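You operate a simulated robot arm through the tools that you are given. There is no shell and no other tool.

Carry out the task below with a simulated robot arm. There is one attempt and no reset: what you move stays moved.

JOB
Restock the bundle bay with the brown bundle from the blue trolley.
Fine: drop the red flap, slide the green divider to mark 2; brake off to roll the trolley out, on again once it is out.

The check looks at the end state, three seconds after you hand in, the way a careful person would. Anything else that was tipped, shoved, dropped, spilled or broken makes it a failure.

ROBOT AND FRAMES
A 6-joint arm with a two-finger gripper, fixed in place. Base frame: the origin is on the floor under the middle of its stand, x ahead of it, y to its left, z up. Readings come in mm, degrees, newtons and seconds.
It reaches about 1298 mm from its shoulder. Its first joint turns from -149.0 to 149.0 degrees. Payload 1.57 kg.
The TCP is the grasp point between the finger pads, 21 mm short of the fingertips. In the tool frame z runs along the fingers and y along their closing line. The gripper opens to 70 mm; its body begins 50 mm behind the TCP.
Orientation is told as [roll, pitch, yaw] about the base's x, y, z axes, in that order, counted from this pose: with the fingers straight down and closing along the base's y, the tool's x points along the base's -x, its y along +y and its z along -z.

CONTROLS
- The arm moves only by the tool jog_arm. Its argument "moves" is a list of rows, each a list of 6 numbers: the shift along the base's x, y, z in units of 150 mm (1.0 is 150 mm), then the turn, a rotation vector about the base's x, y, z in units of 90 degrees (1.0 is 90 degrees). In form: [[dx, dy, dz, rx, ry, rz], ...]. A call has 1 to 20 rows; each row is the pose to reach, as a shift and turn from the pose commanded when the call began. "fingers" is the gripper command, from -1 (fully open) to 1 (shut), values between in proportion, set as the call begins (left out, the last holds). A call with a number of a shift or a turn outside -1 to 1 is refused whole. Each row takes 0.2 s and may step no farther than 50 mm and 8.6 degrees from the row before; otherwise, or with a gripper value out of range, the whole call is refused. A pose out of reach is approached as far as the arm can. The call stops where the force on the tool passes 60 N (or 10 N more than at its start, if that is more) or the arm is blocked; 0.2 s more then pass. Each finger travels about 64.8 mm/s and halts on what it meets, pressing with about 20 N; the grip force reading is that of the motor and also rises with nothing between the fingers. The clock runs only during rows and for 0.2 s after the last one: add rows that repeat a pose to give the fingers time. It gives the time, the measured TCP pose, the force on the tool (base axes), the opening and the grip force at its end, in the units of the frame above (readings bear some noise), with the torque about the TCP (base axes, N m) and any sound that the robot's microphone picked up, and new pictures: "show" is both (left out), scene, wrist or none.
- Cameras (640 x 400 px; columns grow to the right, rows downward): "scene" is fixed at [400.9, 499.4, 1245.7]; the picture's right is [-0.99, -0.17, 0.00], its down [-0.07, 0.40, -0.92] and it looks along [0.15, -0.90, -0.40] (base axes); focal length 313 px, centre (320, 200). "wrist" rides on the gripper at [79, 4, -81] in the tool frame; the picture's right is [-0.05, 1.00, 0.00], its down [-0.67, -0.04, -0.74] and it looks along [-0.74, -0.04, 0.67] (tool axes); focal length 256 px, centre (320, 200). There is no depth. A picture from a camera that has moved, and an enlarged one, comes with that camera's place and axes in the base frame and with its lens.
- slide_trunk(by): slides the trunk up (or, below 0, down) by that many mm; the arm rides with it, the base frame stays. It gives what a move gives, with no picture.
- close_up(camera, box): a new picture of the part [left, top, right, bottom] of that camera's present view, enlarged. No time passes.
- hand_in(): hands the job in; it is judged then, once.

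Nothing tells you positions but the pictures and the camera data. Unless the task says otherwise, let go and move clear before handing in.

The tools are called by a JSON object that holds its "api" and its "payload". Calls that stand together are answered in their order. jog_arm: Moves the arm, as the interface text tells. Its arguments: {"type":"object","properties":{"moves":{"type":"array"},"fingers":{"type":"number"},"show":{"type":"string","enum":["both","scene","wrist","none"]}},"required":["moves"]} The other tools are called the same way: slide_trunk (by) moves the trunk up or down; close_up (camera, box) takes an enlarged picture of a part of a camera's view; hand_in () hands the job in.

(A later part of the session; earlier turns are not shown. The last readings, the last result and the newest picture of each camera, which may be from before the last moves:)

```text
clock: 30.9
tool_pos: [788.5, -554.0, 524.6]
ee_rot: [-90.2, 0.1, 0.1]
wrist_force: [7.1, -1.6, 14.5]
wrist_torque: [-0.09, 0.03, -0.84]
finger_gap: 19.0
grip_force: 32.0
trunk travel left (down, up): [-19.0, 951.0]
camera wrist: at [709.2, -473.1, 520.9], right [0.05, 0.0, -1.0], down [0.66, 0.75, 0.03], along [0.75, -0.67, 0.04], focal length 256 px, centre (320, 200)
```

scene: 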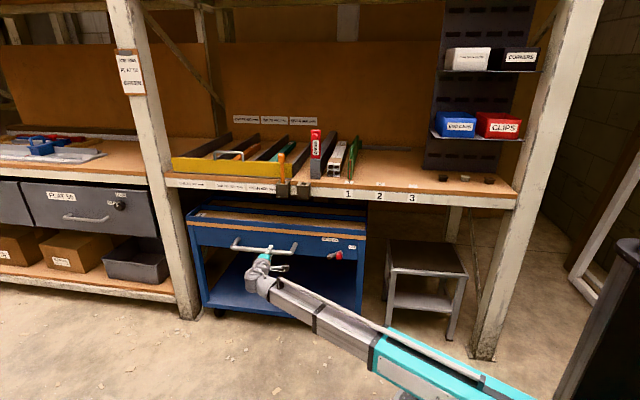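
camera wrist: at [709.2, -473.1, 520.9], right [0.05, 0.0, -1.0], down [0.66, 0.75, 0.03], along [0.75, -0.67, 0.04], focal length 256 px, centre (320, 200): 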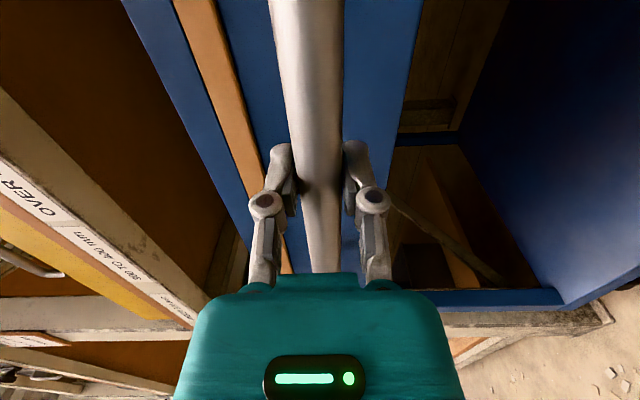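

The trolley is rolling with the grip holding. I'll continue pulling smoothly.

{"api": "jog_arm", "payload": {"moves": [[0, 0.02, 0, 0, 0, 0], [0, 0.05, 0, 0, 0, 0], [0, 0.1, 0, 0, 0, 0], [0, 0.16, 0, 0, 0, 0], [0, 0.22, 0, 0, 0, 0], [0, 0.28, 0, 0, 0, 0], [0, 0.34, 0, 0, 0, 0], [0, 0.4, 0, 0, 0, 0], [0, 0.46, 0, 0, 0, 0], [0, 0.52, 0, 0, 0, 0], [0, 0.58, 0, 0, 0, 0], [0, 0.64, 0, 0, 0, 0], [0, 0.7, 0, 0, 0, 0], [0, 0.76, 0, 0, 0, 0], [0, 0.82, 0, 0, 0, 0], [0, 0.87, 0, 0, 0, 0], [0, 0.9, 0, 0, 0, 0], [0, 0.92, 0, 0, 0, 0], [0, 0.93, 0, 0, 0, 0]]}}

```text
clock: 34.9
tool_pos: [788.7, -414.8, 525.9]
ee_rot: [-90.2, -0.1, 0.1]
wrist_force: [19.9, -8.4, 19.7]
wrist_torque: [-0.05, 0.02, 0.24]
finger_gap: 18.9
grip_force: 31.9
trunk travel left (down, up): [-19.0, 951.0]
camera wrist: at [709.0, -334.7, 520.8], right [0.05, 0.0, -1.0], down [0.66, 0.75, 0.03], along [0.75, -0.66, 0.04], focal length 256 px, centre (320, 200)
```

scene: 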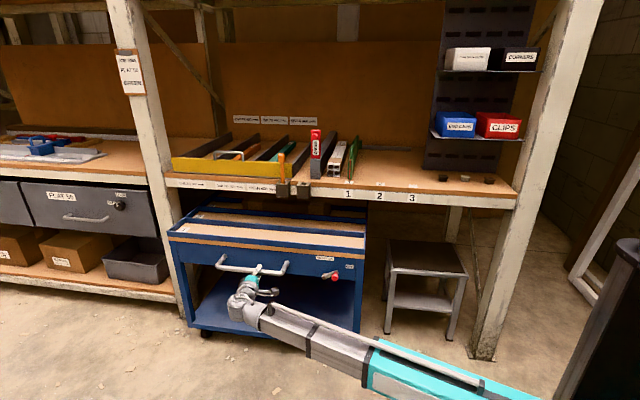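
wrist: 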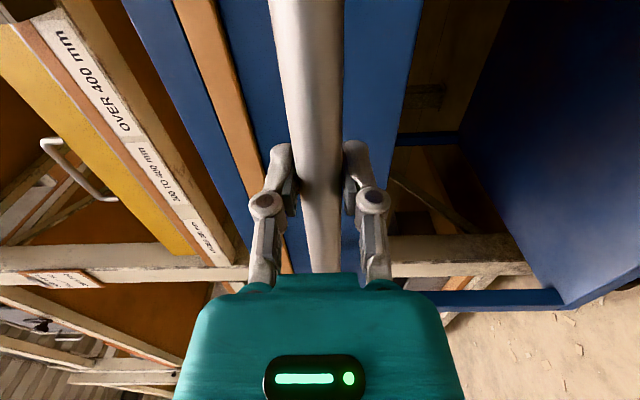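

{"api": "jog_arm", "payload": {"moves": [[0, 0.02, 0, 0, 0, 0], [0, 0.05, 0, 0, 0, 0], [0, 0.1, 0, 0, 0, 0], [0, 0.16, 0, 0, 0, 0], [0, 0.22, 0, 0, 0, 0], [0, 0.28, 0, 0, 0, 0], [0, 0.34, 0, 0, 0, 0], [0, 0.4, 0, 0, 0, 0], [0, 0.46, 0, 0, 0, 0], [0, 0.52, 0, 0, 0, 0], [0, 0.58, 0, 0, 0, 0], [0, 0.64, 0, 0, 0, 0], [0, 0.7, 0, 0, 0, 0], [0, 0.76, 0, 0, 0, 0], [0, 0.82, 0, 0, 0, 0], [0, 0.87, 0, 0, 0, 0], [0, 0.9, 0, 0, 0, 0], [0, 0.92, 0, 0, 0, 0], [0, 0.93, 0, 0, 0, 0]]}}

{"api": "close_up", "payload": {"camera": "scene", "box": [140, 170, 400, 332]}}

```text
clock: 38.9
tool_pos: [788.9, -276.7, 523.8]
ee_rot: [-90.3, 0.0, 0.1]
wrist_force: [18.9, -8.5, 21.3]
wrist_torque: [0.0, 0.02, -0.15]
finger_gap: 19.2
grip_force: 31.6
trunk travel left (down, up): [-19.0, 951.0]
camera wrist: at [708.9, -195.1, 520.8], right [0.05, 0.0, -1.0], down [0.66, 0.75, 0.03], along [0.75, -0.67, 0.04], focal length 256 px, centre (320, 200)
```

scene: 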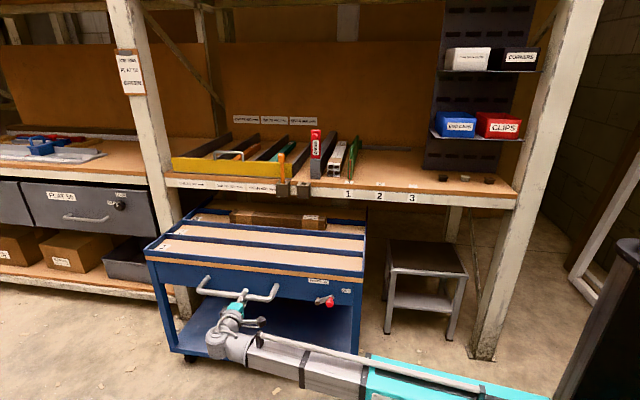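
wrist: 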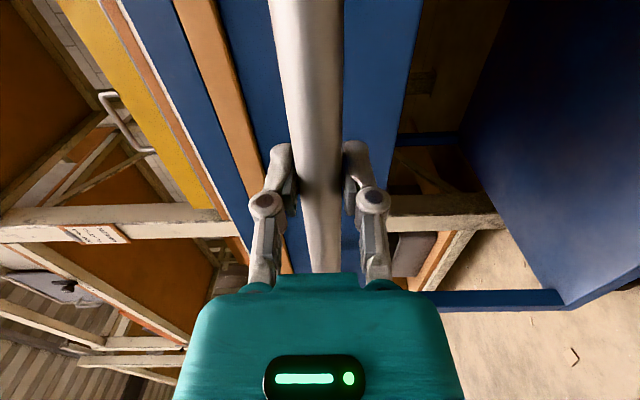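

```text
2.46 times, centred on (270, 251) of scene
camera zoom: at [400.9, 499.4, 1245.7], right [-0.99, -0.17, 0.0], down [-0.07, 0.4, -0.92], along [0.15, -0.9, -0.4], focal length 772 px, centre (443, 74)
```

zoom: 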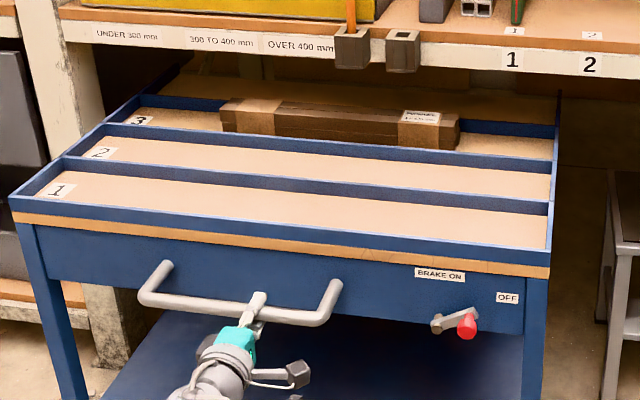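

The brown bundle is now visible in lane 3 at about y ≈ -655, still level with the bench edge. I need roughly 180 mm more so it clears the bench with room for the gripper.

{"api": "jog_arm", "payload": {"moves": [[0, 0.02, 0, 0, 0, 0], [0, 0.05, 0, 0, 0, 0], [0, 0.1, 0, 0, 0, 0], [0, 0.16, 0, 0, 0, 0], [0, 0.22, 0, 0, 0, 0], [0, 0.28, 0, 0, 0, 0], [0, 0.34, 0, 0, 0, 0], [0, 0.4, 0, 0, 0, 0], [0, 0.46, 0, 0, 0, 0], [0, 0.52, 0, 0, 0, 0], [0, 0.58, 0, 0, 0, 0], [0, 0.64, 0, 0, 0, 0], [0, 0.7, 0, 0, 0, 0], [0, 0.76, 0, 0, 0, 0], [0, 0.82, 0, 0, 0, 0], [0, 0.87, 0, 0, 0, 0], [0, 0.9, 0, 0, 0, 0], [0, 0.92, 0, 0, 0, 0], [0, 0.93, 0, 0, 0, 0]]}}

{"api": "close_up", "payload": {"camera": "scene", "box": [100, 170, 420, 370]}}

```text
clock: 42.9
tool_pos: [788.6, -135.2, 522.1]
ee_rot: [-89.8, 0.0, 0.3]
wrist_force: [0.0, 0.2, -0.5]
wrist_torque: [-0.05, -0.02, 0.02]
finger_gap: 0.1
grip_force: 28.1
trunk travel left (down, up): [-19.0, 951.0]
camera wrist: at [709.2, -54.9, 519.0], right [0.05, 0.0, -1.0], down [0.66, 0.75, 0.04], along [0.75, -0.66, 0.04], focal length 256 px, centre (320, 200)
```

scene: 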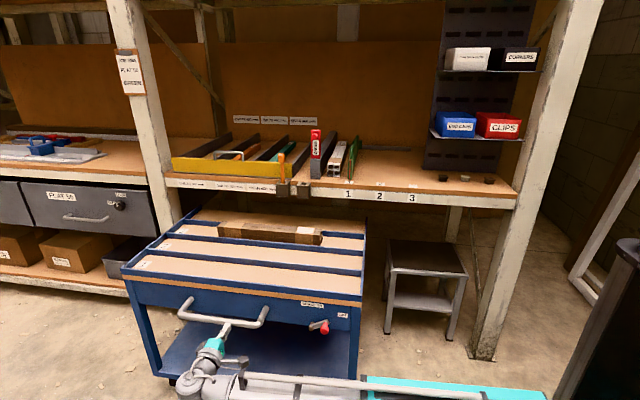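
wrist: 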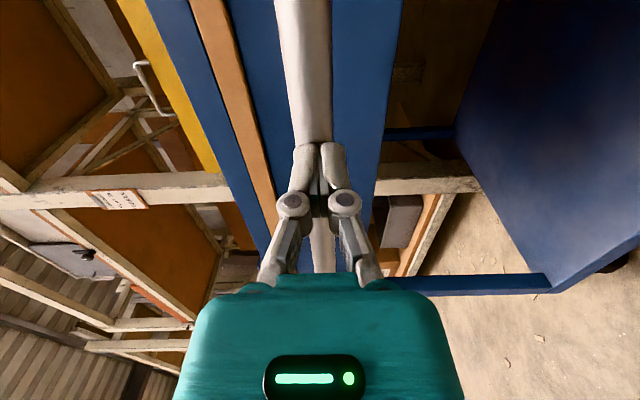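

```text
2.00 times, centred on (260, 270) of scene
camera zoom: at [400.9, 499.4, 1245.7], right [-0.99, -0.17, 0.0], down [-0.07, 0.4, -0.92], along [0.15, -0.9, -0.4], focal length 627 px, centre (440, 60)
```

zoom: 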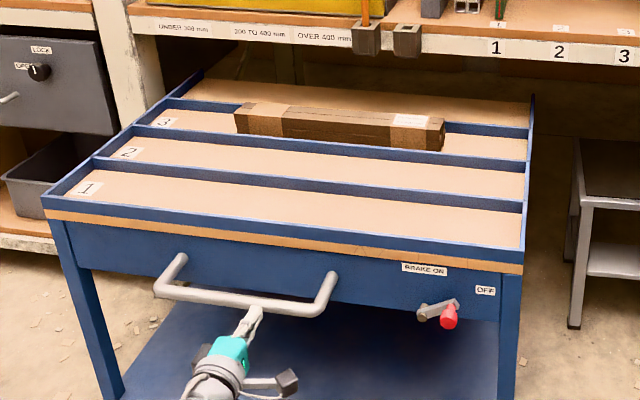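

The grip slipped off near the end, after the trolley had rolled about 400 mm, possibly at its travel stop. The bundle is at about y ≈ -530. I'll regrip and test whether it rolls any further.

{"api": "jog_arm", "payload": {"moves": [[0, 0.1, 0, 0, 0, 0], [0, 0.1, 0, 0, 0, 0], [0, 0.1, 0, 0, 0, 0], [0, 0, 0, 0, 0, 0], [0, -0.2, 0, 0, 0, 0]], "fingers": -1}}

{"api": "close_up", "payload": {"camera": "scene", "box": [150, 270, 310, 370]}}

```text
clock: 44.1
tool_pos: [789.2, -168.2, 523.5]
ee_rot: [-90.1, 0.0, 0.1]
wrist_force: [0.3, 1.2, -0.4]
wrist_torque: [-0.01, 0.0, 0.01]
finger_gap: 69.7
grip_force: 0.0
trunk travel left (down, up): [-19.0, 951.0]
camera wrist: at [709.7, -86.6, 519.8], right [0.05, 0.0, -1.0], down [0.67, 0.75, 0.03], along [0.74, -0.67, 0.04], focal length 256 px, centre (320, 200)
```

scene: 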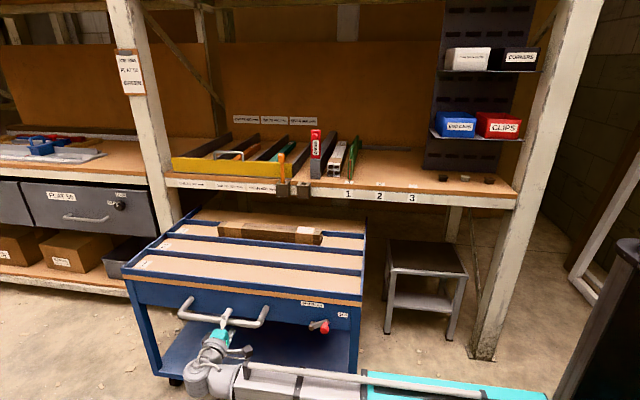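
wrist: 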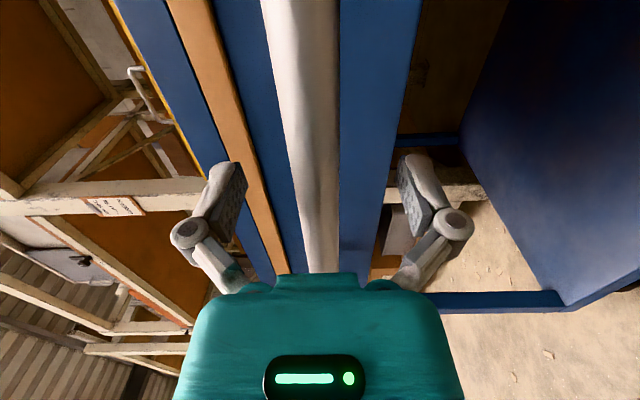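

```text
4.00 times, centred on (230, 320) of scene
camera zoom: at [400.9, 499.4, 1245.7], right [-0.99, -0.17, 0.0], down [-0.07, 0.4, -0.92], along [0.15, -0.9, -0.4], focal length 1254 px, centre (680, -280)
```

zoom: 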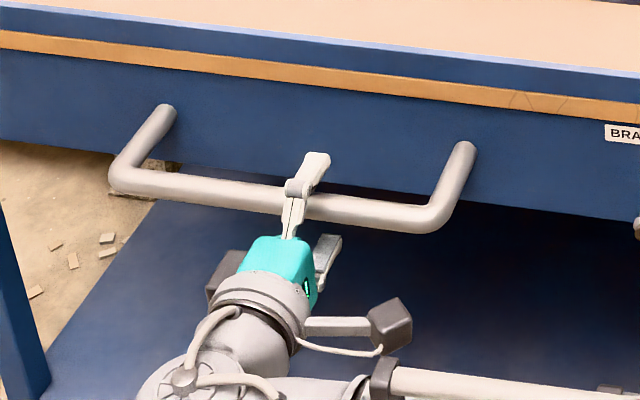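

{"api": "jog_arm", "payload": {"moves": [[0, 0, 0, 0, 0, 0], [0, 0, 0, 0, 0, 0], [0, 0, 0, 0, 0, 0], [0, 0, 0, 0, 0, 0], [0, 0.01, 0, 0, 0, 0], [0, 0.03, 0, 0, 0, 0], [0, 0.06, 0, 0, 0, 0], [0, 0.08, 0, 0, 0, 0]], "fingers": 1}}

```text
clock: 45.9
tool_pos: [787.8, -155.6, 524.1]
ee_rot: [-90.0, 0.0, -0.1]
wrist_force: [9.1, -27.2, 19.9]
wrist_torque: [0.0, 0.04, -0.09]
finger_gap: 19.1
grip_force: 31.6
trunk travel left (down, up): [-19.0, 951.0]
camera wrist: at [708.6, -74.8, 520.9], right [0.05, 0.0, -1.0], down [0.67, 0.74, 0.03], along [0.74, -0.67, 0.04], focal length 256 px, centre (320, 200)
```

scene: 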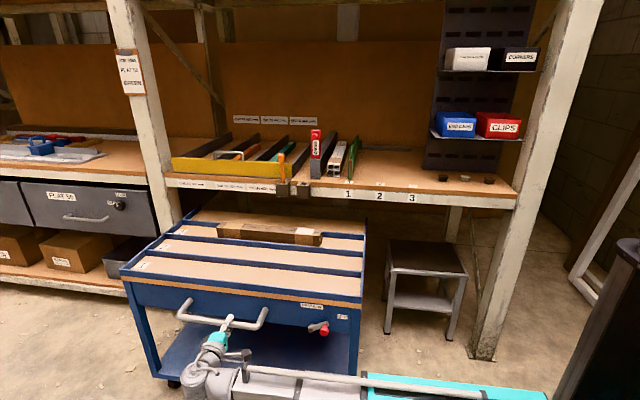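
wrist: 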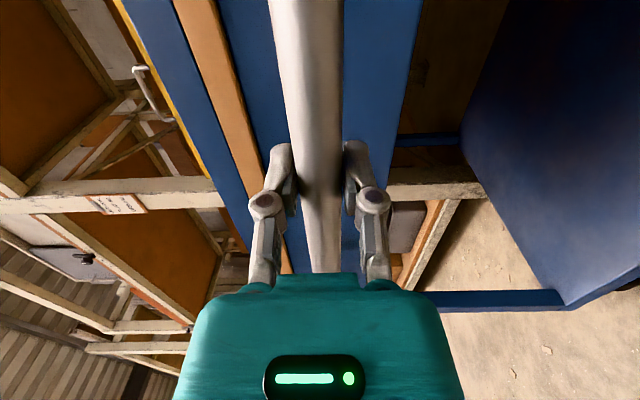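

The pull is resisted at 27 N with almost no motion, so the trolley is at its outer stop. I'll relax, release the handle and back away without pushing it.

{"api": "jog_arm", "payload": {"moves": [[0, -0.04, 0, 0, 0, 0], [0, -0.06, 0, 0, 0, 0]], "show": "none"}}

{"api": "jog_arm", "payload": {"moves": [[0, 0, 0, 0, 0, 0], [0, 0, 0, 0, 0, 0], [0, 0, 0, 0, 0, 0], [0, 0.2, 0, 0, 0, 0], [0, 0.45, 0, 0, 0, 0]], "fingers": -1}}

```text
clock: 46.5
tool_pos: [788.0, -163.4, 524.5]
ee_rot: [-90.1, 0.0, 0.1]
wrist_force: [-1.4, 5.0, 17.3]
wrist_torque: [-0.08, 0.01, 0.94]
finger_gap: 19.4
grip_force: 32.1
trunk travel left (down, up): [-19.0, 951.0]
```

```text
clock: 47.7
tool_pos: [789.8, -95.2, 524.0]
ee_rot: [-90.1, 0.0, 0.1]
wrist_force: [0.1, 0.2, -0.3]
wrist_torque: [0.0, -0.01, -0.01]
finger_gap: 69.9
grip_force: 0.1
trunk travel left (down, up): [-19.0, 951.0]
camera wrist: at [709.8, -15.3, 519.8], right [0.05, 0.0, -1.0], down [0.67, 0.75, 0.03], along [0.74, -0.67, 0.04], focal length 256 px, centre (320, 200)
```

scene: 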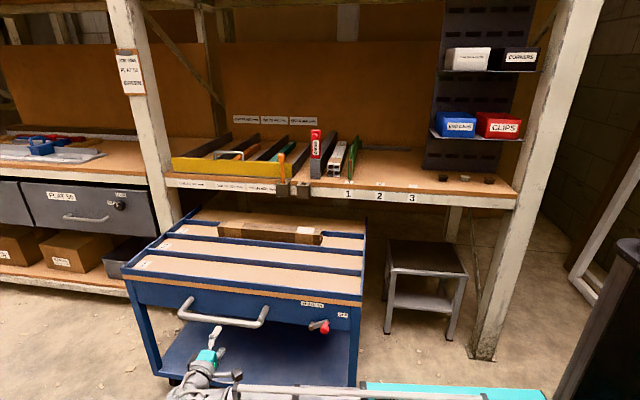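
wrist: 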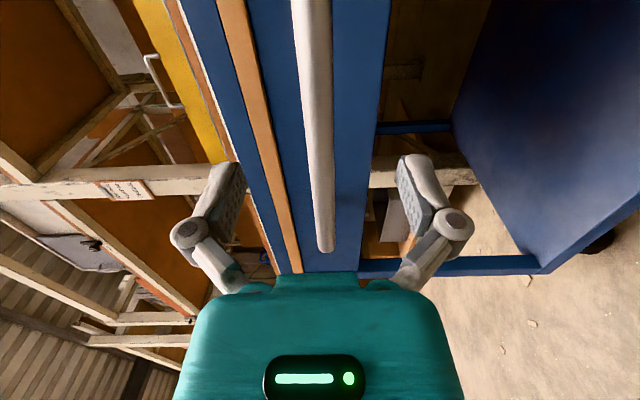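

{"api": "close_up", "payload": {"camera": "scene", "box": [260, 280, 380, 355]}}

{"api": "close_up", "payload": {"camera": "scene", "box": [110, 190, 390, 365]}}

```text
5.33 times, centred on (320, 318) of scene
camera zoom: at [400.9, 499.4, 1245.7], right [-0.99, -0.17, 0.0], down [-0.07, 0.4, -0.92], along [0.15, -0.9, -0.4], focal length 1672 px, centre (320, -427)
```

zoom: 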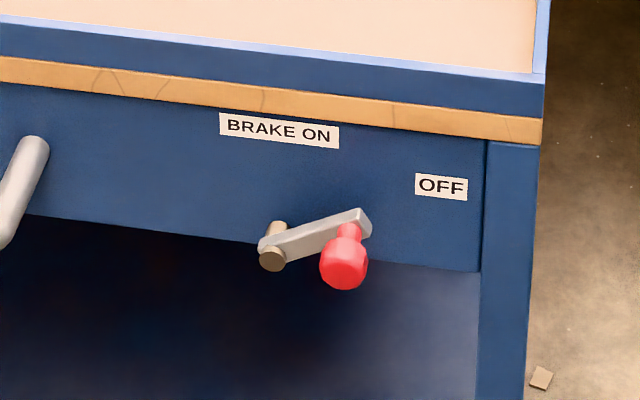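

```text
2.29 times, centred on (250, 278) of scene
camera zoom: at [400.9, 499.4, 1245.7], right [-0.99, -0.17, 0.0], down [-0.07, 0.4, -0.92], along [0.15, -0.9, -0.4], focal length 716 px, centre (480, 23)
```

zoom: 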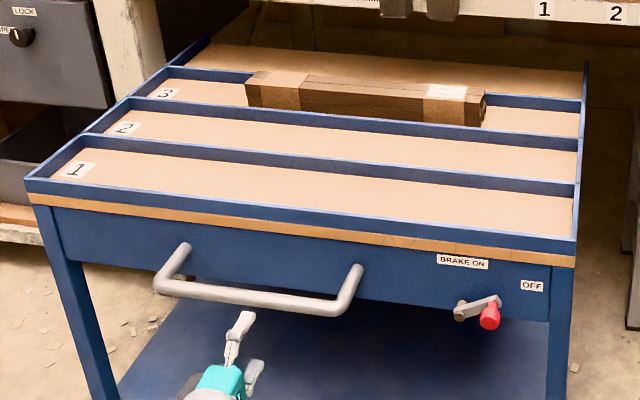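

The knob is at about (505, -192, 517) and the pivot at about (552, -223, 485). I'll approach with the open gripper straddling the knob vertically, yawed -30° so the boom isn't over-retracted.

{"api": "jog_arm", "payload": {"moves": [[-0.25, 0, 0, 0, 0, -0.0833], [-0.5, 0, 0, 0, 0, -0.1667], [-0.75, 0, 0, 0, 0, -0.25], [-1.0, 0, 0, 0, 0, -0.3333]], "show": "none"}}

{"api": "jog_arm", "payload": {"moves": [[-0.3, -0.05, 0, 0, 0, 0], [-0.6, -0.1, 0, 0, 0, 0], [-0.86, -0.15, 0, 0, 0, 0], [-0.86, -0.25, 0, 0, 0, 0]]}}

{"api": "close_up", "payload": {"camera": "scene", "box": [260, 280, 380, 355]}}

```text
clock: 48.7
tool_pos: [649.9, -167.0, 524.1]
ee_rot: [-90.0, 0.0, -25.2]
wrist_force: [0.5, 0.2, -0.2]
wrist_torque: [0.01, -0.02, 0.02]
finger_gap: 69.9
grip_force: 0.1
out of reach, approached as far as the arm can: row 3, 4
trunk travel left (down, up): [-19.0, 951.0]
```

```text
clock: 49.7
tool_pos: [522.5, -205.7, 524.9]
ee_rot: [-90.1, -0.1, -25.0]
wrist_force: [-0.1, 0.1, -0.7]
wrist_torque: [0.02, -0.01, -0.02]
finger_gap: 70.2
grip_force: 0.1
trunk travel left (down, up): [-19.0, 951.0]
camera wrist: at [485.0, -99.1, 519.9], right [0.05, -0.02, -1.0], down [0.92, 0.39, 0.03], along [0.39, -0.92, 0.04], focal length 256 px, centre (320, 200)
```

scene: 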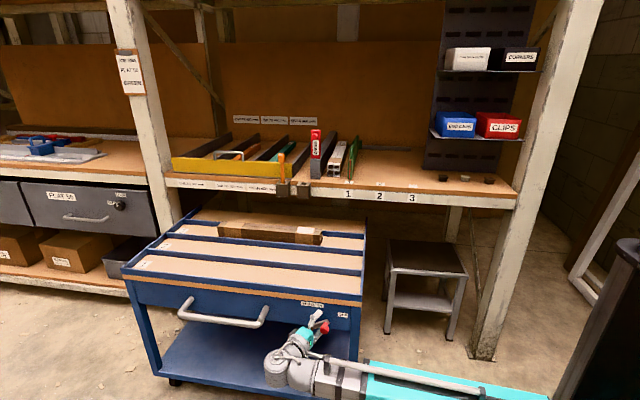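
wrist: 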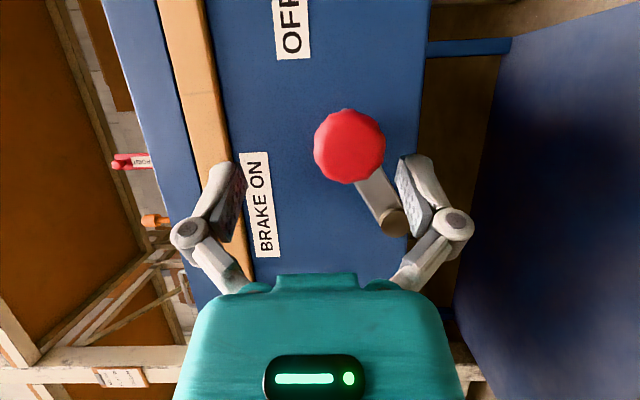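

```text
5.33 times, centred on (320, 318) of scene
camera zoom: at [400.9, 499.4, 1245.7], right [-0.99, -0.17, 0.0], down [-0.07, 0.4, -0.92], along [0.15, -0.9, -0.4], focal length 1672 px, centre (320, -427)
```

zoom: 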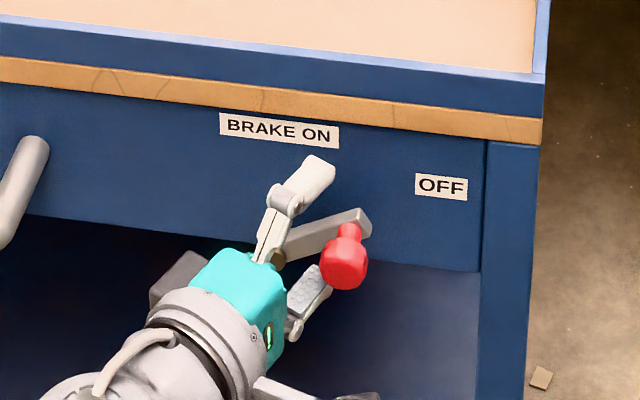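

The fingers straddle the knob but are about 20 mm too far toward +x. I'll shift so the lower finger is right under the knob, then raise the trunk in steps to swing the lever up.

{"api": "jog_arm", "payload": {"moves": [[-0.06, 0.05, 0, 0, 0, 0], [-0.11, 0.06, 0, 0, 0, 0]], "show": "none"}}

{"api": "slide_trunk", "payload": {"by": 18}}

{"api": "jog_arm", "payload": {"moves": [[0, 0, 0, 0, 0, 0]]}}

{"api": "close_up", "payload": {"camera": "scene", "box": [260, 280, 380, 355]}}

```text
clock: 50.3
tool_pos: [506.3, -196.9, 524.2]
ee_rot: [-90.2, 0.0, -25.0]
wrist_force: [-0.6, 0.1, 1.7]
wrist_torque: [0.01, 0.02, 0.01]
finger_gap: 70.3
grip_force: 0.1
trunk travel left (down, up): [-19.0, 951.0]
```

```text
clock: 51.0
tool_pos: [507.1, -195.9, 542.3]
ee_rot: [-90.1, -0.1, -25.1]
wrist_force: [0.4, 0.9, 0.3]
wrist_torque: [-0.01, 0.03, -0.02]
finger_gap: 70.1
grip_force: 0.0
trunk travel left (down, up): [-37.0, 933.0]
```

```text
clock: 51.4
tool_pos: [506.2, -195.8, 541.9]
ee_rot: [-90.1, 0.0, -25.1]
wrist_force: [1.0, 0.0, 0.1]
wrist_torque: [0.0, 0.0, -0.01]
finger_gap: 70.1
grip_force: 0.0
trunk travel left (down, up): [-37.0, 933.0]
camera wrist: at [468.6, -89.5, 537.9], right [0.05, -0.02, -1.0], down [0.92, 0.39, 0.03], along [0.39, -0.92, 0.04], focal length 256 px, centre (320, 200)
```

scene: 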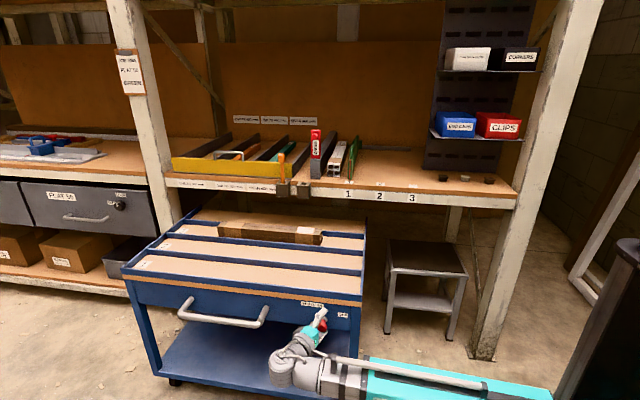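
wrist: 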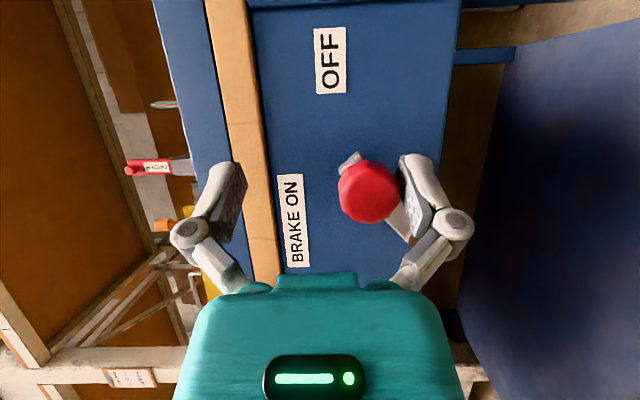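

```text
5.33 times, centred on (320, 318) of scene
camera zoom: at [400.9, 499.4, 1245.7], right [-0.99, -0.17, 0.0], down [-0.07, 0.4, -0.92], along [0.15, -0.9, -0.4], focal length 1672 px, centre (320, -427)
```

zoom: 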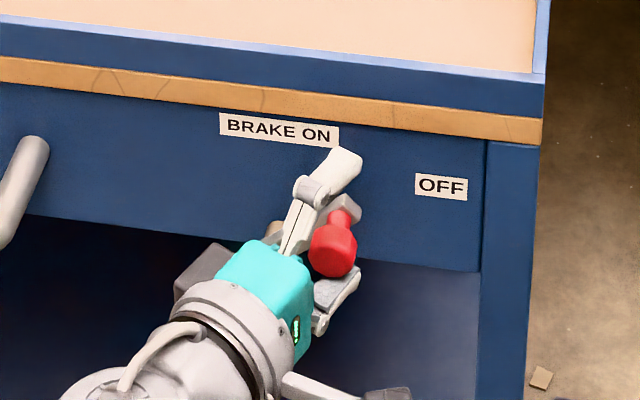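

The lower finger is under the knob and lifting it. I'll continue in small steps, following it toward +x.

{"api": "slide_trunk", "payload": {"by": 10}}

{"api": "jog_arm", "payload": {"moves": [[0.05, 0, 0, 0, 0, 0]], "show": "wrist"}}

{"api": "slide_trunk", "payload": {"by": 8}}

{"api": "jog_arm", "payload": {"moves": [[0.06, 0, 0, 0, 0, 0]], "show": "wrist"}}

{"api": "close_up", "payload": {"camera": "scene", "box": [260, 280, 380, 355]}}

```text
clock: 52.0
tool_pos: [506.3, -196.4, 552.3]
ee_rot: [-90.1, 0.1, -25.2]
wrist_force: [0.4, -0.6, -0.4]
wrist_torque: [0.01, 0.02, 0.04]
finger_gap: 69.8
grip_force: 0.1
trunk travel left (down, up): [-47.0, 923.0]
```

```text
clock: 52.4
tool_pos: [514.6, -196.8, 551.6]
ee_rot: [-90.2, 0.0, -25.1]
wrist_force: [-0.3, 0.9, -0.6]
wrist_torque: [0.0, 0.0, -0.01]
finger_gap: 70.1
grip_force: 0.1
trunk travel left (down, up): [-47.0, 923.0]
camera wrist: at [476.6, -89.3, 547.9], right [0.05, -0.02, -1.0], down [0.92, 0.39, 0.03], along [0.39, -0.92, 0.04], focal length 256 px, centre (320, 200)
```

wrist: 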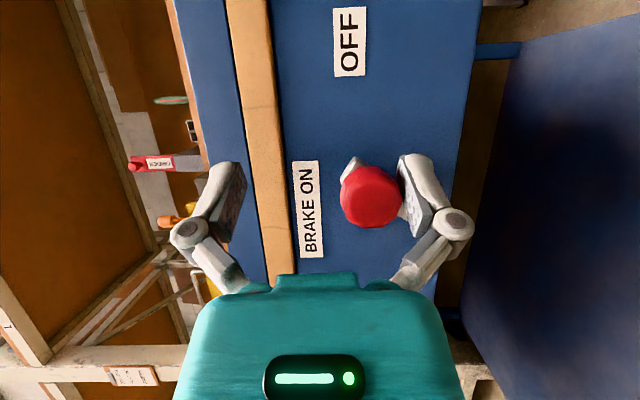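

```text
clock: 52.9
tool_pos: [514.0, -195.5, 561.0]
ee_rot: [-90.1, 0.1, -25.2]
wrist_force: [0.2, 0.0, -0.5]
wrist_torque: [-0.02, 0.0, 0.03]
finger_gap: 69.7
grip_force: 0.1
trunk travel left (down, up): [-55.0, 915.0]
```

```text
clock: 53.3
tool_pos: [523.7, -196.2, 560.0]
ee_rot: [-90.1, 0.0, -25.1]
wrist_force: [-0.1, -0.4, 0.7]
wrist_torque: [0.01, -0.01, 0.0]
finger_gap: 70.1
grip_force: 0.1
trunk travel left (down, up): [-55.0, 915.0]
camera wrist: at [485.7, -89.3, 555.9], right [0.05, -0.02, -1.0], down [0.92, 0.39, 0.03], along [0.39, -0.92, 0.04], focal length 256 px, centre (320, 200)
```

wrist: 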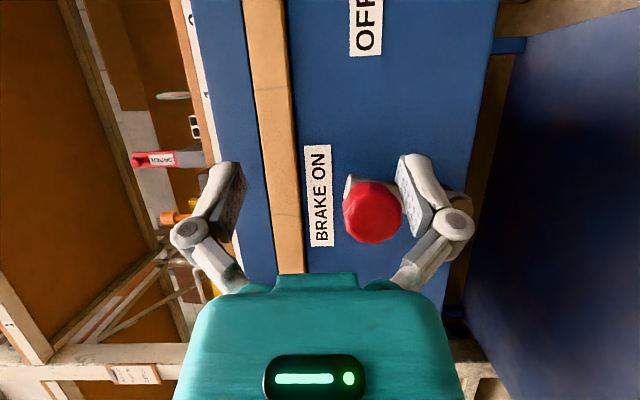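

```text
5.33 times, centred on (320, 318) of scene
camera zoom: at [400.9, 499.4, 1245.7], right [-0.99, -0.17, 0.0], down [-0.07, 0.4, -0.92], along [0.15, -0.9, -0.4], focal length 1672 px, centre (320, -427)
```

zoom: 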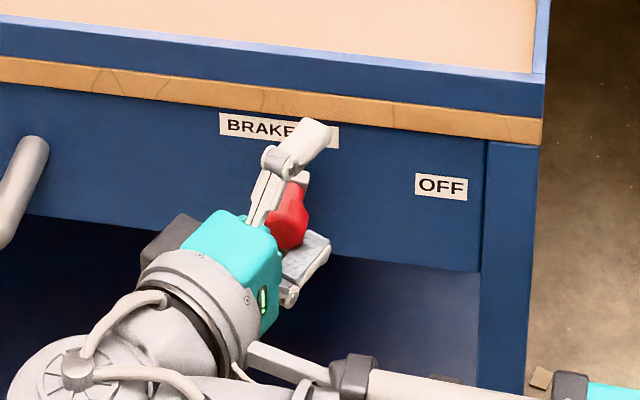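

{"api": "slide_trunk", "payload": {"by": 4}}

{"api": "jog_arm", "payload": {"moves": [[0.06, 0, 0, 0, 0, 0], [0.1, 0, 0, 0, 0, 0]], "show": "wrist"}}

{"api": "close_up", "payload": {"camera": "scene", "box": [260, 280, 380, 355]}}

{"api": "close_up", "payload": {"camera": "wrist", "box": [240, 100, 520, 275]}}

```text
clock: 53.9
tool_pos: [522.7, -194.6, 563.6]
ee_rot: [-90.1, 0.0, -25.1]
wrist_force: [-0.5, 0.5, -0.1]
wrist_torque: [0.0, -0.02, 0.02]
finger_gap: 70.0
grip_force: 0.1
trunk travel left (down, up): [-59.0, 911.0]
```

```text
clock: 54.5
tool_pos: [532.5, -194.4, 562.6]
ee_rot: [-89.8, 0.3, -25.6]
wrist_force: [-46.8, 7.6, -22.0]
wrist_torque: [0.11, 1.95, 0.39]
finger_gap: 69.9
grip_force: 0.0
trunk travel left (down, up): [-59.0, 911.0]
camera wrist: at [496.0, -88.2, 559.8], right [0.04, -0.02, -1.0], down [0.92, 0.38, 0.03], along [0.38, -0.92, 0.03], focal length 256 px, centre (320, 200)
```

wrist: 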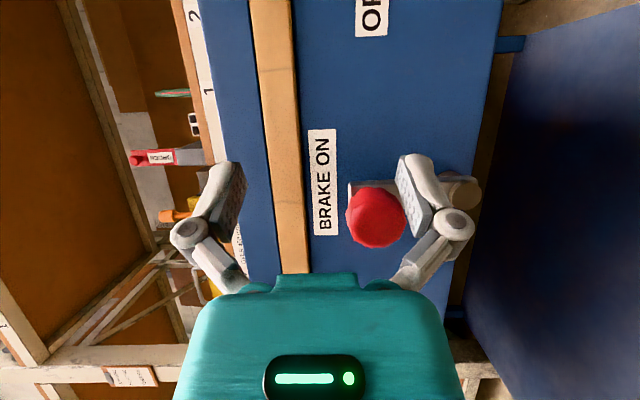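

```text
5.33 times, centred on (320, 318) of scene
camera zoom: at [400.9, 499.4, 1245.7], right [-0.99, -0.17, 0.0], down [-0.07, 0.4, -0.92], along [0.15, -0.9, -0.4], focal length 1672 px, centre (320, -427)
```

zoom: 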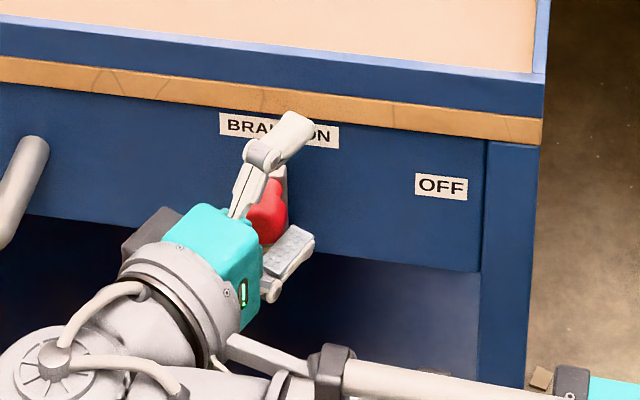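

```text
2.29 times, centred on (380, 188) of wrist
camera zoom: at [496.0, -88.2, 559.8], right [0.04, -0.02, -1.0], down [0.92, 0.38, 0.03], along [0.38, -0.92, 0.03], focal length 585 px, centre (183, 229)
```

zoom: 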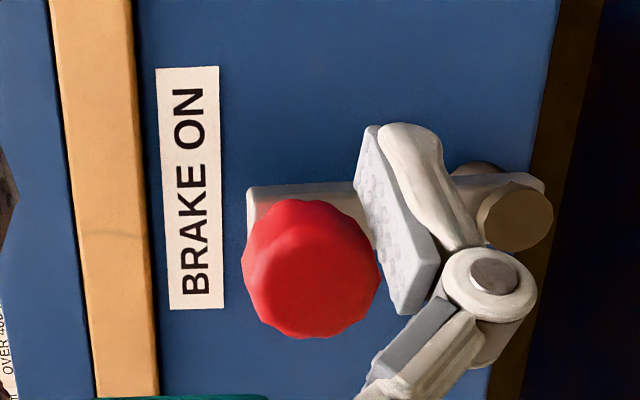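

The lever is vertical and hit its ON stop (about 47 N resistance). I'll back away carefully and confirm it stays ON.

{"api": "jog_arm", "payload": {"moves": [[-0.08, 0, 0, 0, 0, 0], [-0.12, 0, 0, 0, 0, 0], [-0.12, 0.2, 0, 0, 0, 0], [-0.1, 0.45, 0, 0, 0, 0], [0, 0.6, 0, 0, 0, 0], [0.1, 0.7, 0, 0, 0, 0]]}}

{"api": "close_up", "payload": {"camera": "scene", "box": [260, 280, 380, 355]}}

```text
clock: 55.9
tool_pos: [551.7, -156.8, 563.0]
ee_rot: [-90.1, 0.1, -23.7]
wrist_force: [-0.5, 0.1, -0.4]
wrist_torque: [-0.01, -0.01, 0.03]
finger_gap: 70.1
grip_force: 0.1
out of reach, approached as far as the arm can: row 4, 5, 6
trunk travel left (down, up): [-59.0, 911.0]
camera wrist: at [511.5, -50.5, 559.9], right [0.05, -0.02, -1.0], down [0.91, 0.41, 0.03], along [0.41, -0.91, 0.04], focal length 256 px, centre (320, 200)
```

scene: 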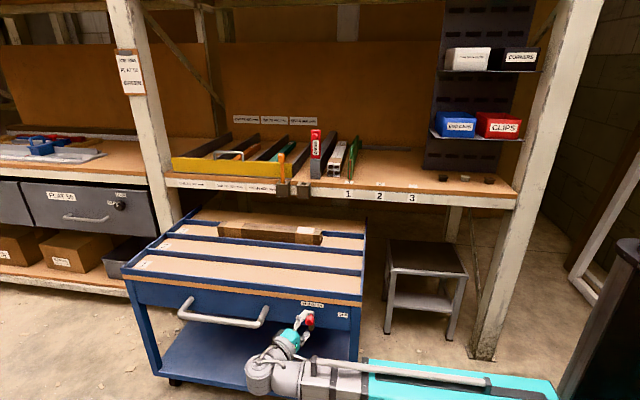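
wrist: 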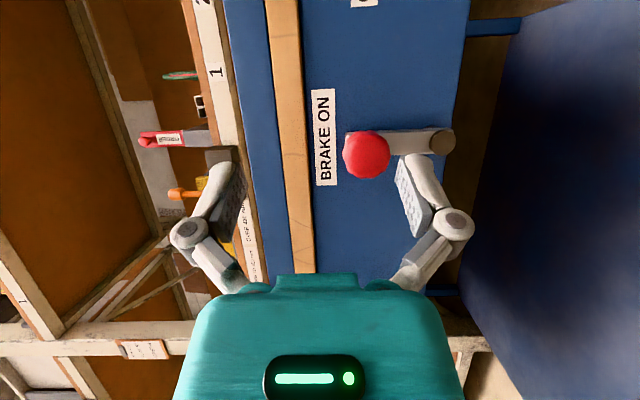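

```text
5.33 times, centred on (320, 318) of scene
camera zoom: at [400.9, 499.4, 1245.7], right [-0.99, -0.17, 0.0], down [-0.07, 0.4, -0.92], along [0.15, -0.9, -0.4], focal length 1672 px, centre (320, -427)
```

zoom: 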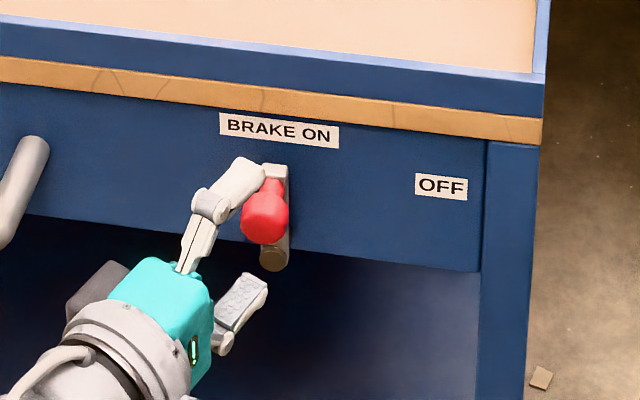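

BRAKE ON is confirmed: the lever is upright under its label. I'll retreat from the trolley, straighten the yaw, then raise the trunk to bench height to study the flap and divider.

{"api": "jog_arm", "payload": {"moves": [[-0.02, 0.1, 0, 0, 0, 0.06], [0.02, 0.25, 0, 0, 0, 0.13], [0.1, 0.35, 0, 0, 0, 0.2], [0.2, 0.4, 0, 0, 0, 0.2633]], "fingers": 1, "show": "scene"}}

{"api": "slide_trunk", "payload": {"by": 400}}

```text
clock: 56.9
tool_pos: [581.4, -96.0, 564.5]
ee_rot: [-90.0, 0.1, -1.2]
wrist_force: [0.9, -0.9, 0.5]
wrist_torque: [-0.02, -0.03, -0.02]
finger_gap: 0.0
grip_force: 20.0
trunk travel left (down, up): [-59.0, 911.0]
```

scene: 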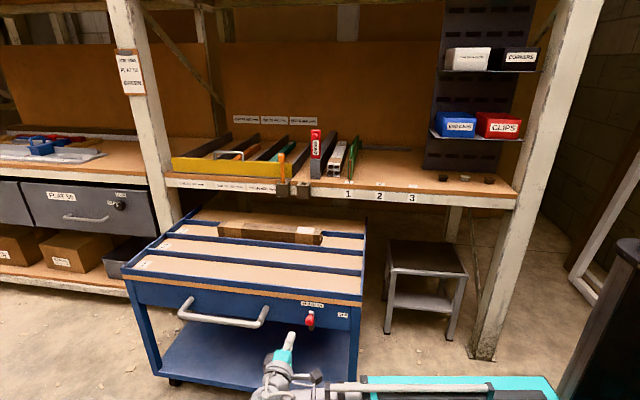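

```text
clock: 60.7
tool_pos: [582.0, -96.6, 963.3]
ee_rot: [-90.1, 0.0, -1.4]
wrist_force: [-0.2, 0.5, 0.0]
wrist_torque: [-0.04, 0.02, -0.04]
finger_gap: 0.0
grip_force: 19.9
trunk travel left (down, up): [-459.0, 511.0]
```

{"api": "jog_arm", "payload": {"moves": [[-0.1, -0.3, 0, 0, 0, 0], [-0.2, -0.6, 0, 0, 0, 0], [-0.3, -0.9, 0, 0, 0, 0.0133], [-0.3, -1.0, 0, 0, 0, 0.0133]], "show": "none"}}

{"api": "jog_arm", "payload": {"moves": [[-0.1, -0.3, 0, 0, 0, 0], [-0.2, -0.6, 0, 0, 0, 0], [-0.2, -0.9, 0, 0, 0, 0], [-0.2, -1.0, 0, 0, 0, 0]], "show": "none"}}

{"api": "jog_arm", "payload": {"moves": [[0, -0.3, 0, 0, 0, 0], [0, -0.5, 0, 0, 0, 0]]}}

{"api": "close_up", "payload": {"camera": "wrist", "box": [320, 40, 560, 190]}}

{"api": "close_up", "payload": {"camera": "scene", "box": [270, 110, 400, 192]}}

```text
clock: 61.7
tool_pos: [536.5, -245.9, 963.4]
ee_rot: [-90.0, 0.1, -0.2]
wrist_force: [-0.5, 0.7, 0.3]
wrist_torque: [-0.01, 0.0, -0.01]
finger_gap: 0.0
grip_force: 20.2
trunk travel left (down, up): [-459.0, 511.0]
```

```text
clock: 62.7
tool_pos: [507.0, -396.0, 963.1]
ee_rot: [-90.0, 0.0, -0.2]
wrist_force: [0.6, -0.6, 0.3]
wrist_torque: [0.03, 0.0, 0.02]
finger_gap: 0.0
grip_force: 19.9
out of reach, approached as far as the arm can: row 1, 2
trunk travel left (down, up): [-459.0, 511.0]
```

```text
clock: 63.3
tool_pos: [507.4, -471.1, 964.0]
ee_rot: [-90.0, 0.0, -0.2]
wrist_force: [-0.1, 0.2, 0.6]
wrist_torque: [0.03, 0.03, 0.03]
finger_gap: 0.0
grip_force: 19.8
trunk travel left (down, up): [-459.0, 511.0]
camera wrist: at [427.8, -390.9, 960.0], right [0.05, 0.0, -1.0], down [0.67, 0.74, 0.03], along [0.74, -0.67, 0.04], focal length 256 px, centre (320, 200)
```

scene: 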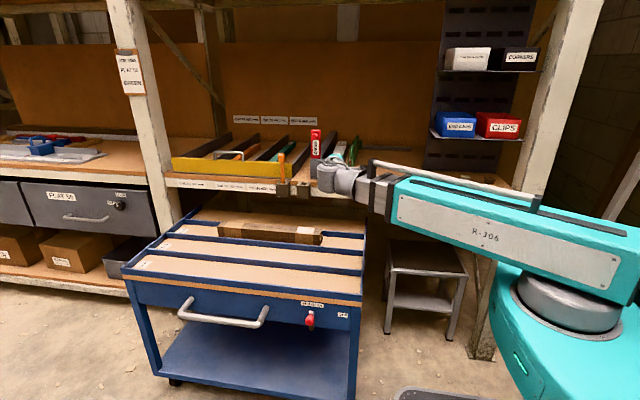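
wrist: 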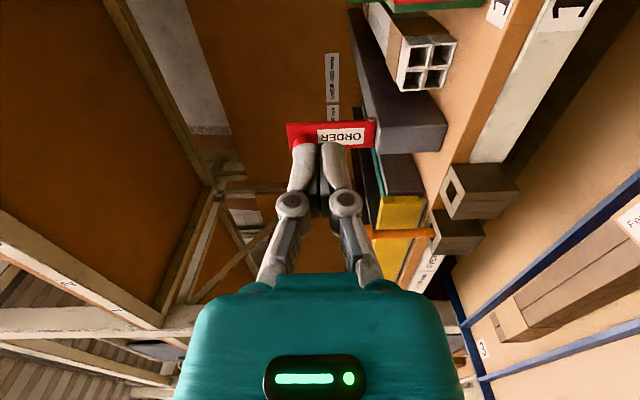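

```text
2.67 times, centred on (440, 115) of wrist
camera zoom: at [427.8, -390.9, 960.0], right [0.05, 0.0, -1.0], down [0.67, 0.74, 0.03], along [0.74, -0.67, 0.04], focal length 683 px, centre (0, 427)
```

zoom: 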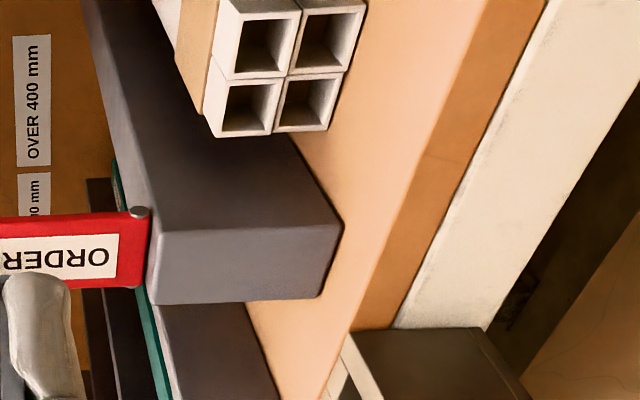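

```text
4.88 times, centred on (335, 151) of scene
camera zoom: at [400.9, 499.4, 1245.7], right [-0.99, -0.17, 0.0], down [-0.07, 0.4, -0.92], along [0.15, -0.9, -0.4], focal length 1529 px, centre (247, 439)
```

zoom: 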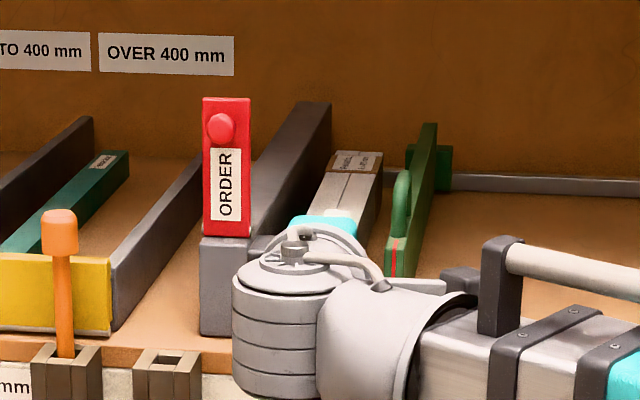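

The flap hinges at about (599–640, -675, 905), with its knob facing out at about (617, -650, 996). The hinge is set back from the wall front, so it must fold backward onto the wall top. I'll align the closed fingertips with its knob.

{"api": "slide_trunk", "payload": {"by": 32}}

{"api": "jog_arm", "payload": {"moves": [[0.3, 0, 0, 0, 0, 0], [0.6, 0, 0, 0, 0, 0], [0.73, -0.1, 0, 0, 0, 0], [0.73, -0.4, 0, 0, 0, 0], [0.73, -0.7, 0, 0, 0, 0], [0.73, -0.8, 0, 0, 0, 0]]}}

{"api": "close_up", "payload": {"camera": "wrist", "box": [200, 60, 440, 210]}}

{"api": "close_up", "payload": {"camera": "scene", "box": [250, 110, 380, 192]}}

```text
clock: 64.0
tool_pos: [506.1, -472.3, 995.2]
ee_rot: [-90.1, 0.0, -0.3]
wrist_force: [-0.5, 0.9, 0.2]
wrist_torque: [0.0, -0.02, 0.0]
finger_gap: 0.0
grip_force: 19.4
trunk travel left (down, up): [-491.0, 479.0]
```

```text
clock: 65.5
tool_pos: [617.3, -592.3, 996.4]
ee_rot: [-90.1, 0.0, -0.2]
wrist_force: [0.8, 0.2, -0.4]
wrist_torque: [0.02, -0.01, 0.02]
finger_gap: 0.0
grip_force: 20.1
trunk travel left (down, up): [-491.0, 479.0]
camera wrist: at [538.3, -511.2, 991.9], right [0.05, 0.0, -1.0], down [0.67, 0.74, 0.03], along [0.74, -0.67, 0.04], focal length 256 px, centre (320, 200)
```

scene: 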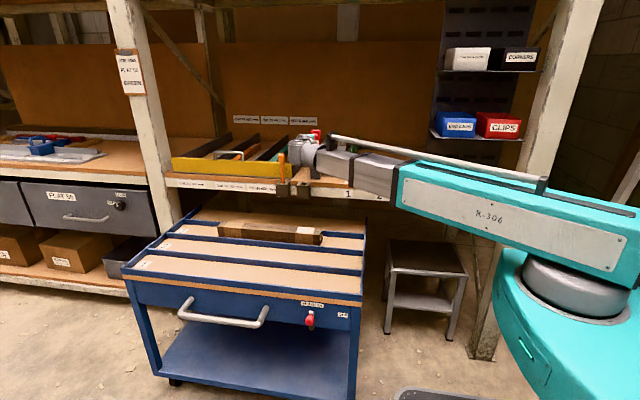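
wrist: 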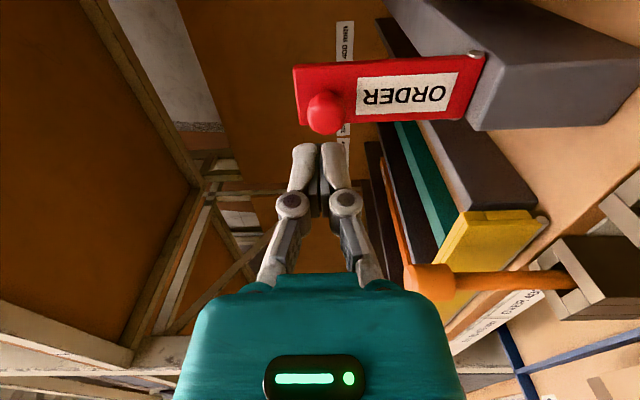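

```text
2.67 times, centred on (320, 135) of wrist
camera zoom: at [538.3, -511.2, 991.9], right [0.05, 0.0, -1.0], down [0.67, 0.74, 0.03], along [0.74, -0.67, 0.04], focal length 683 px, centre (320, 373)
```

zoom: 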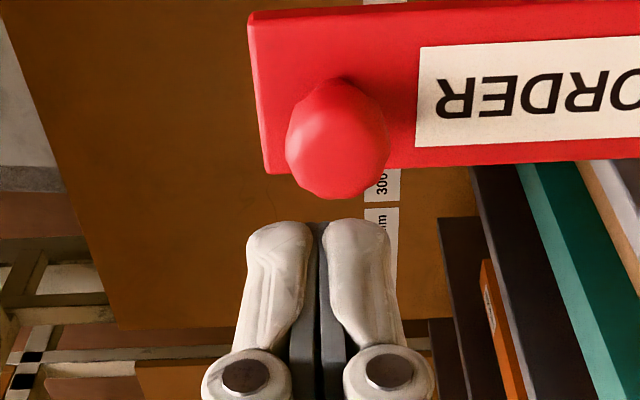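

```text
4.88 times, centred on (315, 151) of scene
camera zoom: at [400.9, 499.4, 1245.7], right [-0.99, -0.17, 0.0], down [-0.07, 0.4, -0.92], along [0.15, -0.9, -0.4], focal length 1529 px, centre (344, 439)
```

zoom: 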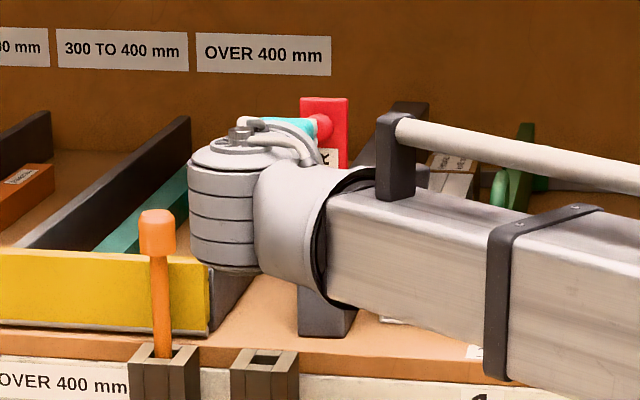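

Aligned with the knob. I'll push it steadily toward -y.

{"api": "jog_arm", "payload": {"moves": [[0, -0.1, 0, 0, 0, 0], [0, -0.2, 0, 0, 0, 0], [0, -0.28, 0, 0, 0, 0], [0, -0.36, 0, 0, 0, 0], [0, -0.44, 0, 0, 0, 0]]}}

```text
clock: 66.7
tool_pos: [615.2, -658.0, 995.8]
ee_rot: [-90.1, 0.1, -0.2]
wrist_force: [0.9, -0.3, 0.0]
wrist_torque: [0.0, -0.01, -0.01]
finger_gap: 0.0
grip_force: 19.9
trunk travel left (down, up): [-491.0, 479.0]
camera wrist: at [536.6, -576.7, 991.9], right [0.05, 0.0, -1.0], down [0.67, 0.74, 0.03], along [0.74, -0.67, 0.04], focal length 256 px, centre (320, 200)
```

scene: 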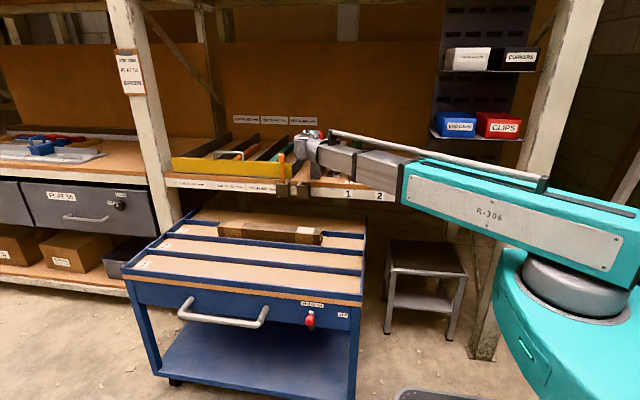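
wrist: 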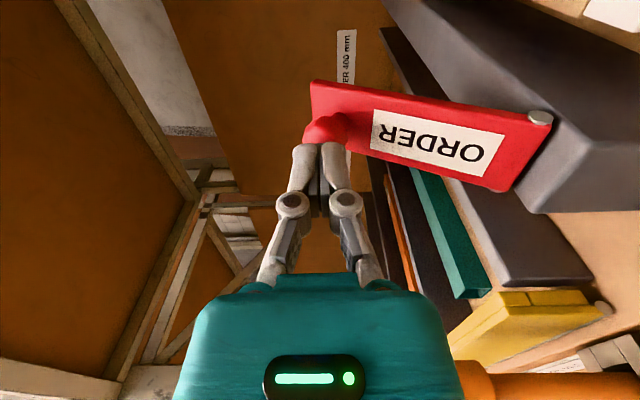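

The flap is folding back smoothly. I'll continue.

{"api": "jog_arm", "payload": {"moves": [[0, -0.1, 0, 0, 0, 0], [0, -0.2, 0, 0, 0, 0], [0, -0.3, 0, 0, 0, 0], [0, -0.4, 0, 0, 0, 0]]}}

{"api": "close_up", "payload": {"camera": "scene", "box": [250, 110, 380, 192]}}

```text
clock: 67.7
tool_pos: [615.3, -717.3, 996.1]
ee_rot: [-90.1, 0.0, -0.2]
wrist_force: [-0.1, -0.4, -0.3]
wrist_torque: [-0.01, 0.0, -0.01]
finger_gap: 0.0
grip_force: 20.0
trunk travel left (down, up): [-491.0, 479.0]
camera wrist: at [537.1, -637.2, 991.9], right [0.05, 0.0, -1.0], down [0.67, 0.74, 0.03], along [0.74, -0.67, 0.04], focal length 256 px, centre (320, 200)
```

scene: 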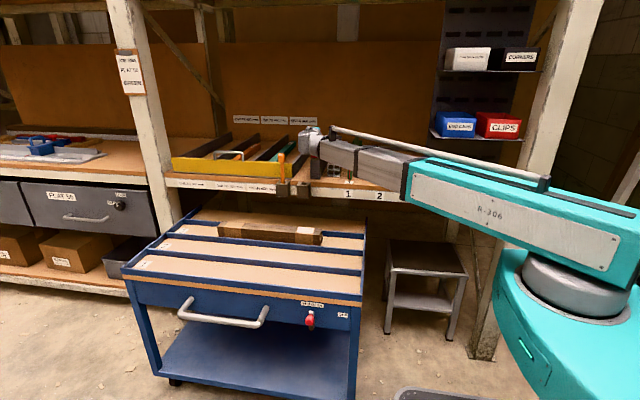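
wrist: 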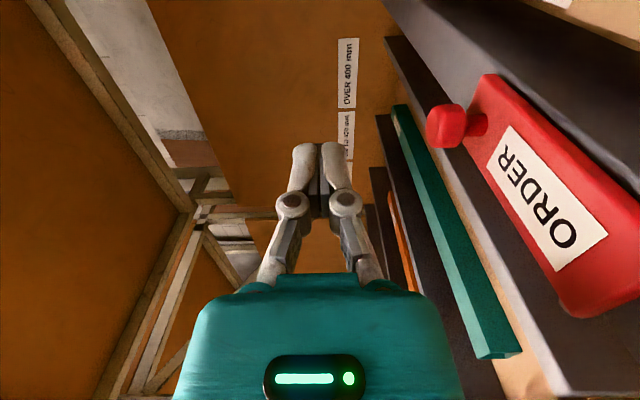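

```text
4.88 times, centred on (315, 151) of scene
camera zoom: at [400.9, 499.4, 1245.7], right [-0.99, -0.17, 0.0], down [-0.07, 0.4, -0.92], along [0.15, -0.9, -0.4], focal length 1529 px, centre (344, 439)
```

zoom: 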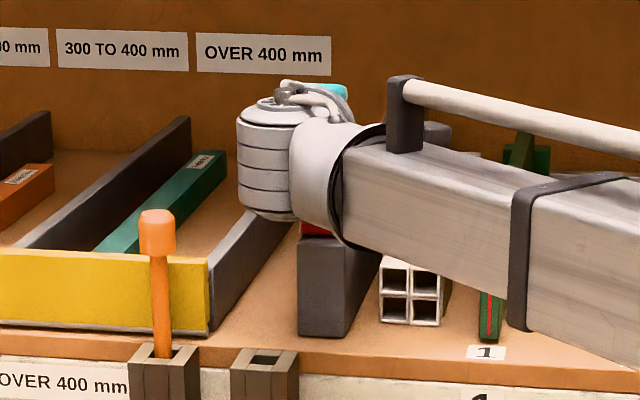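

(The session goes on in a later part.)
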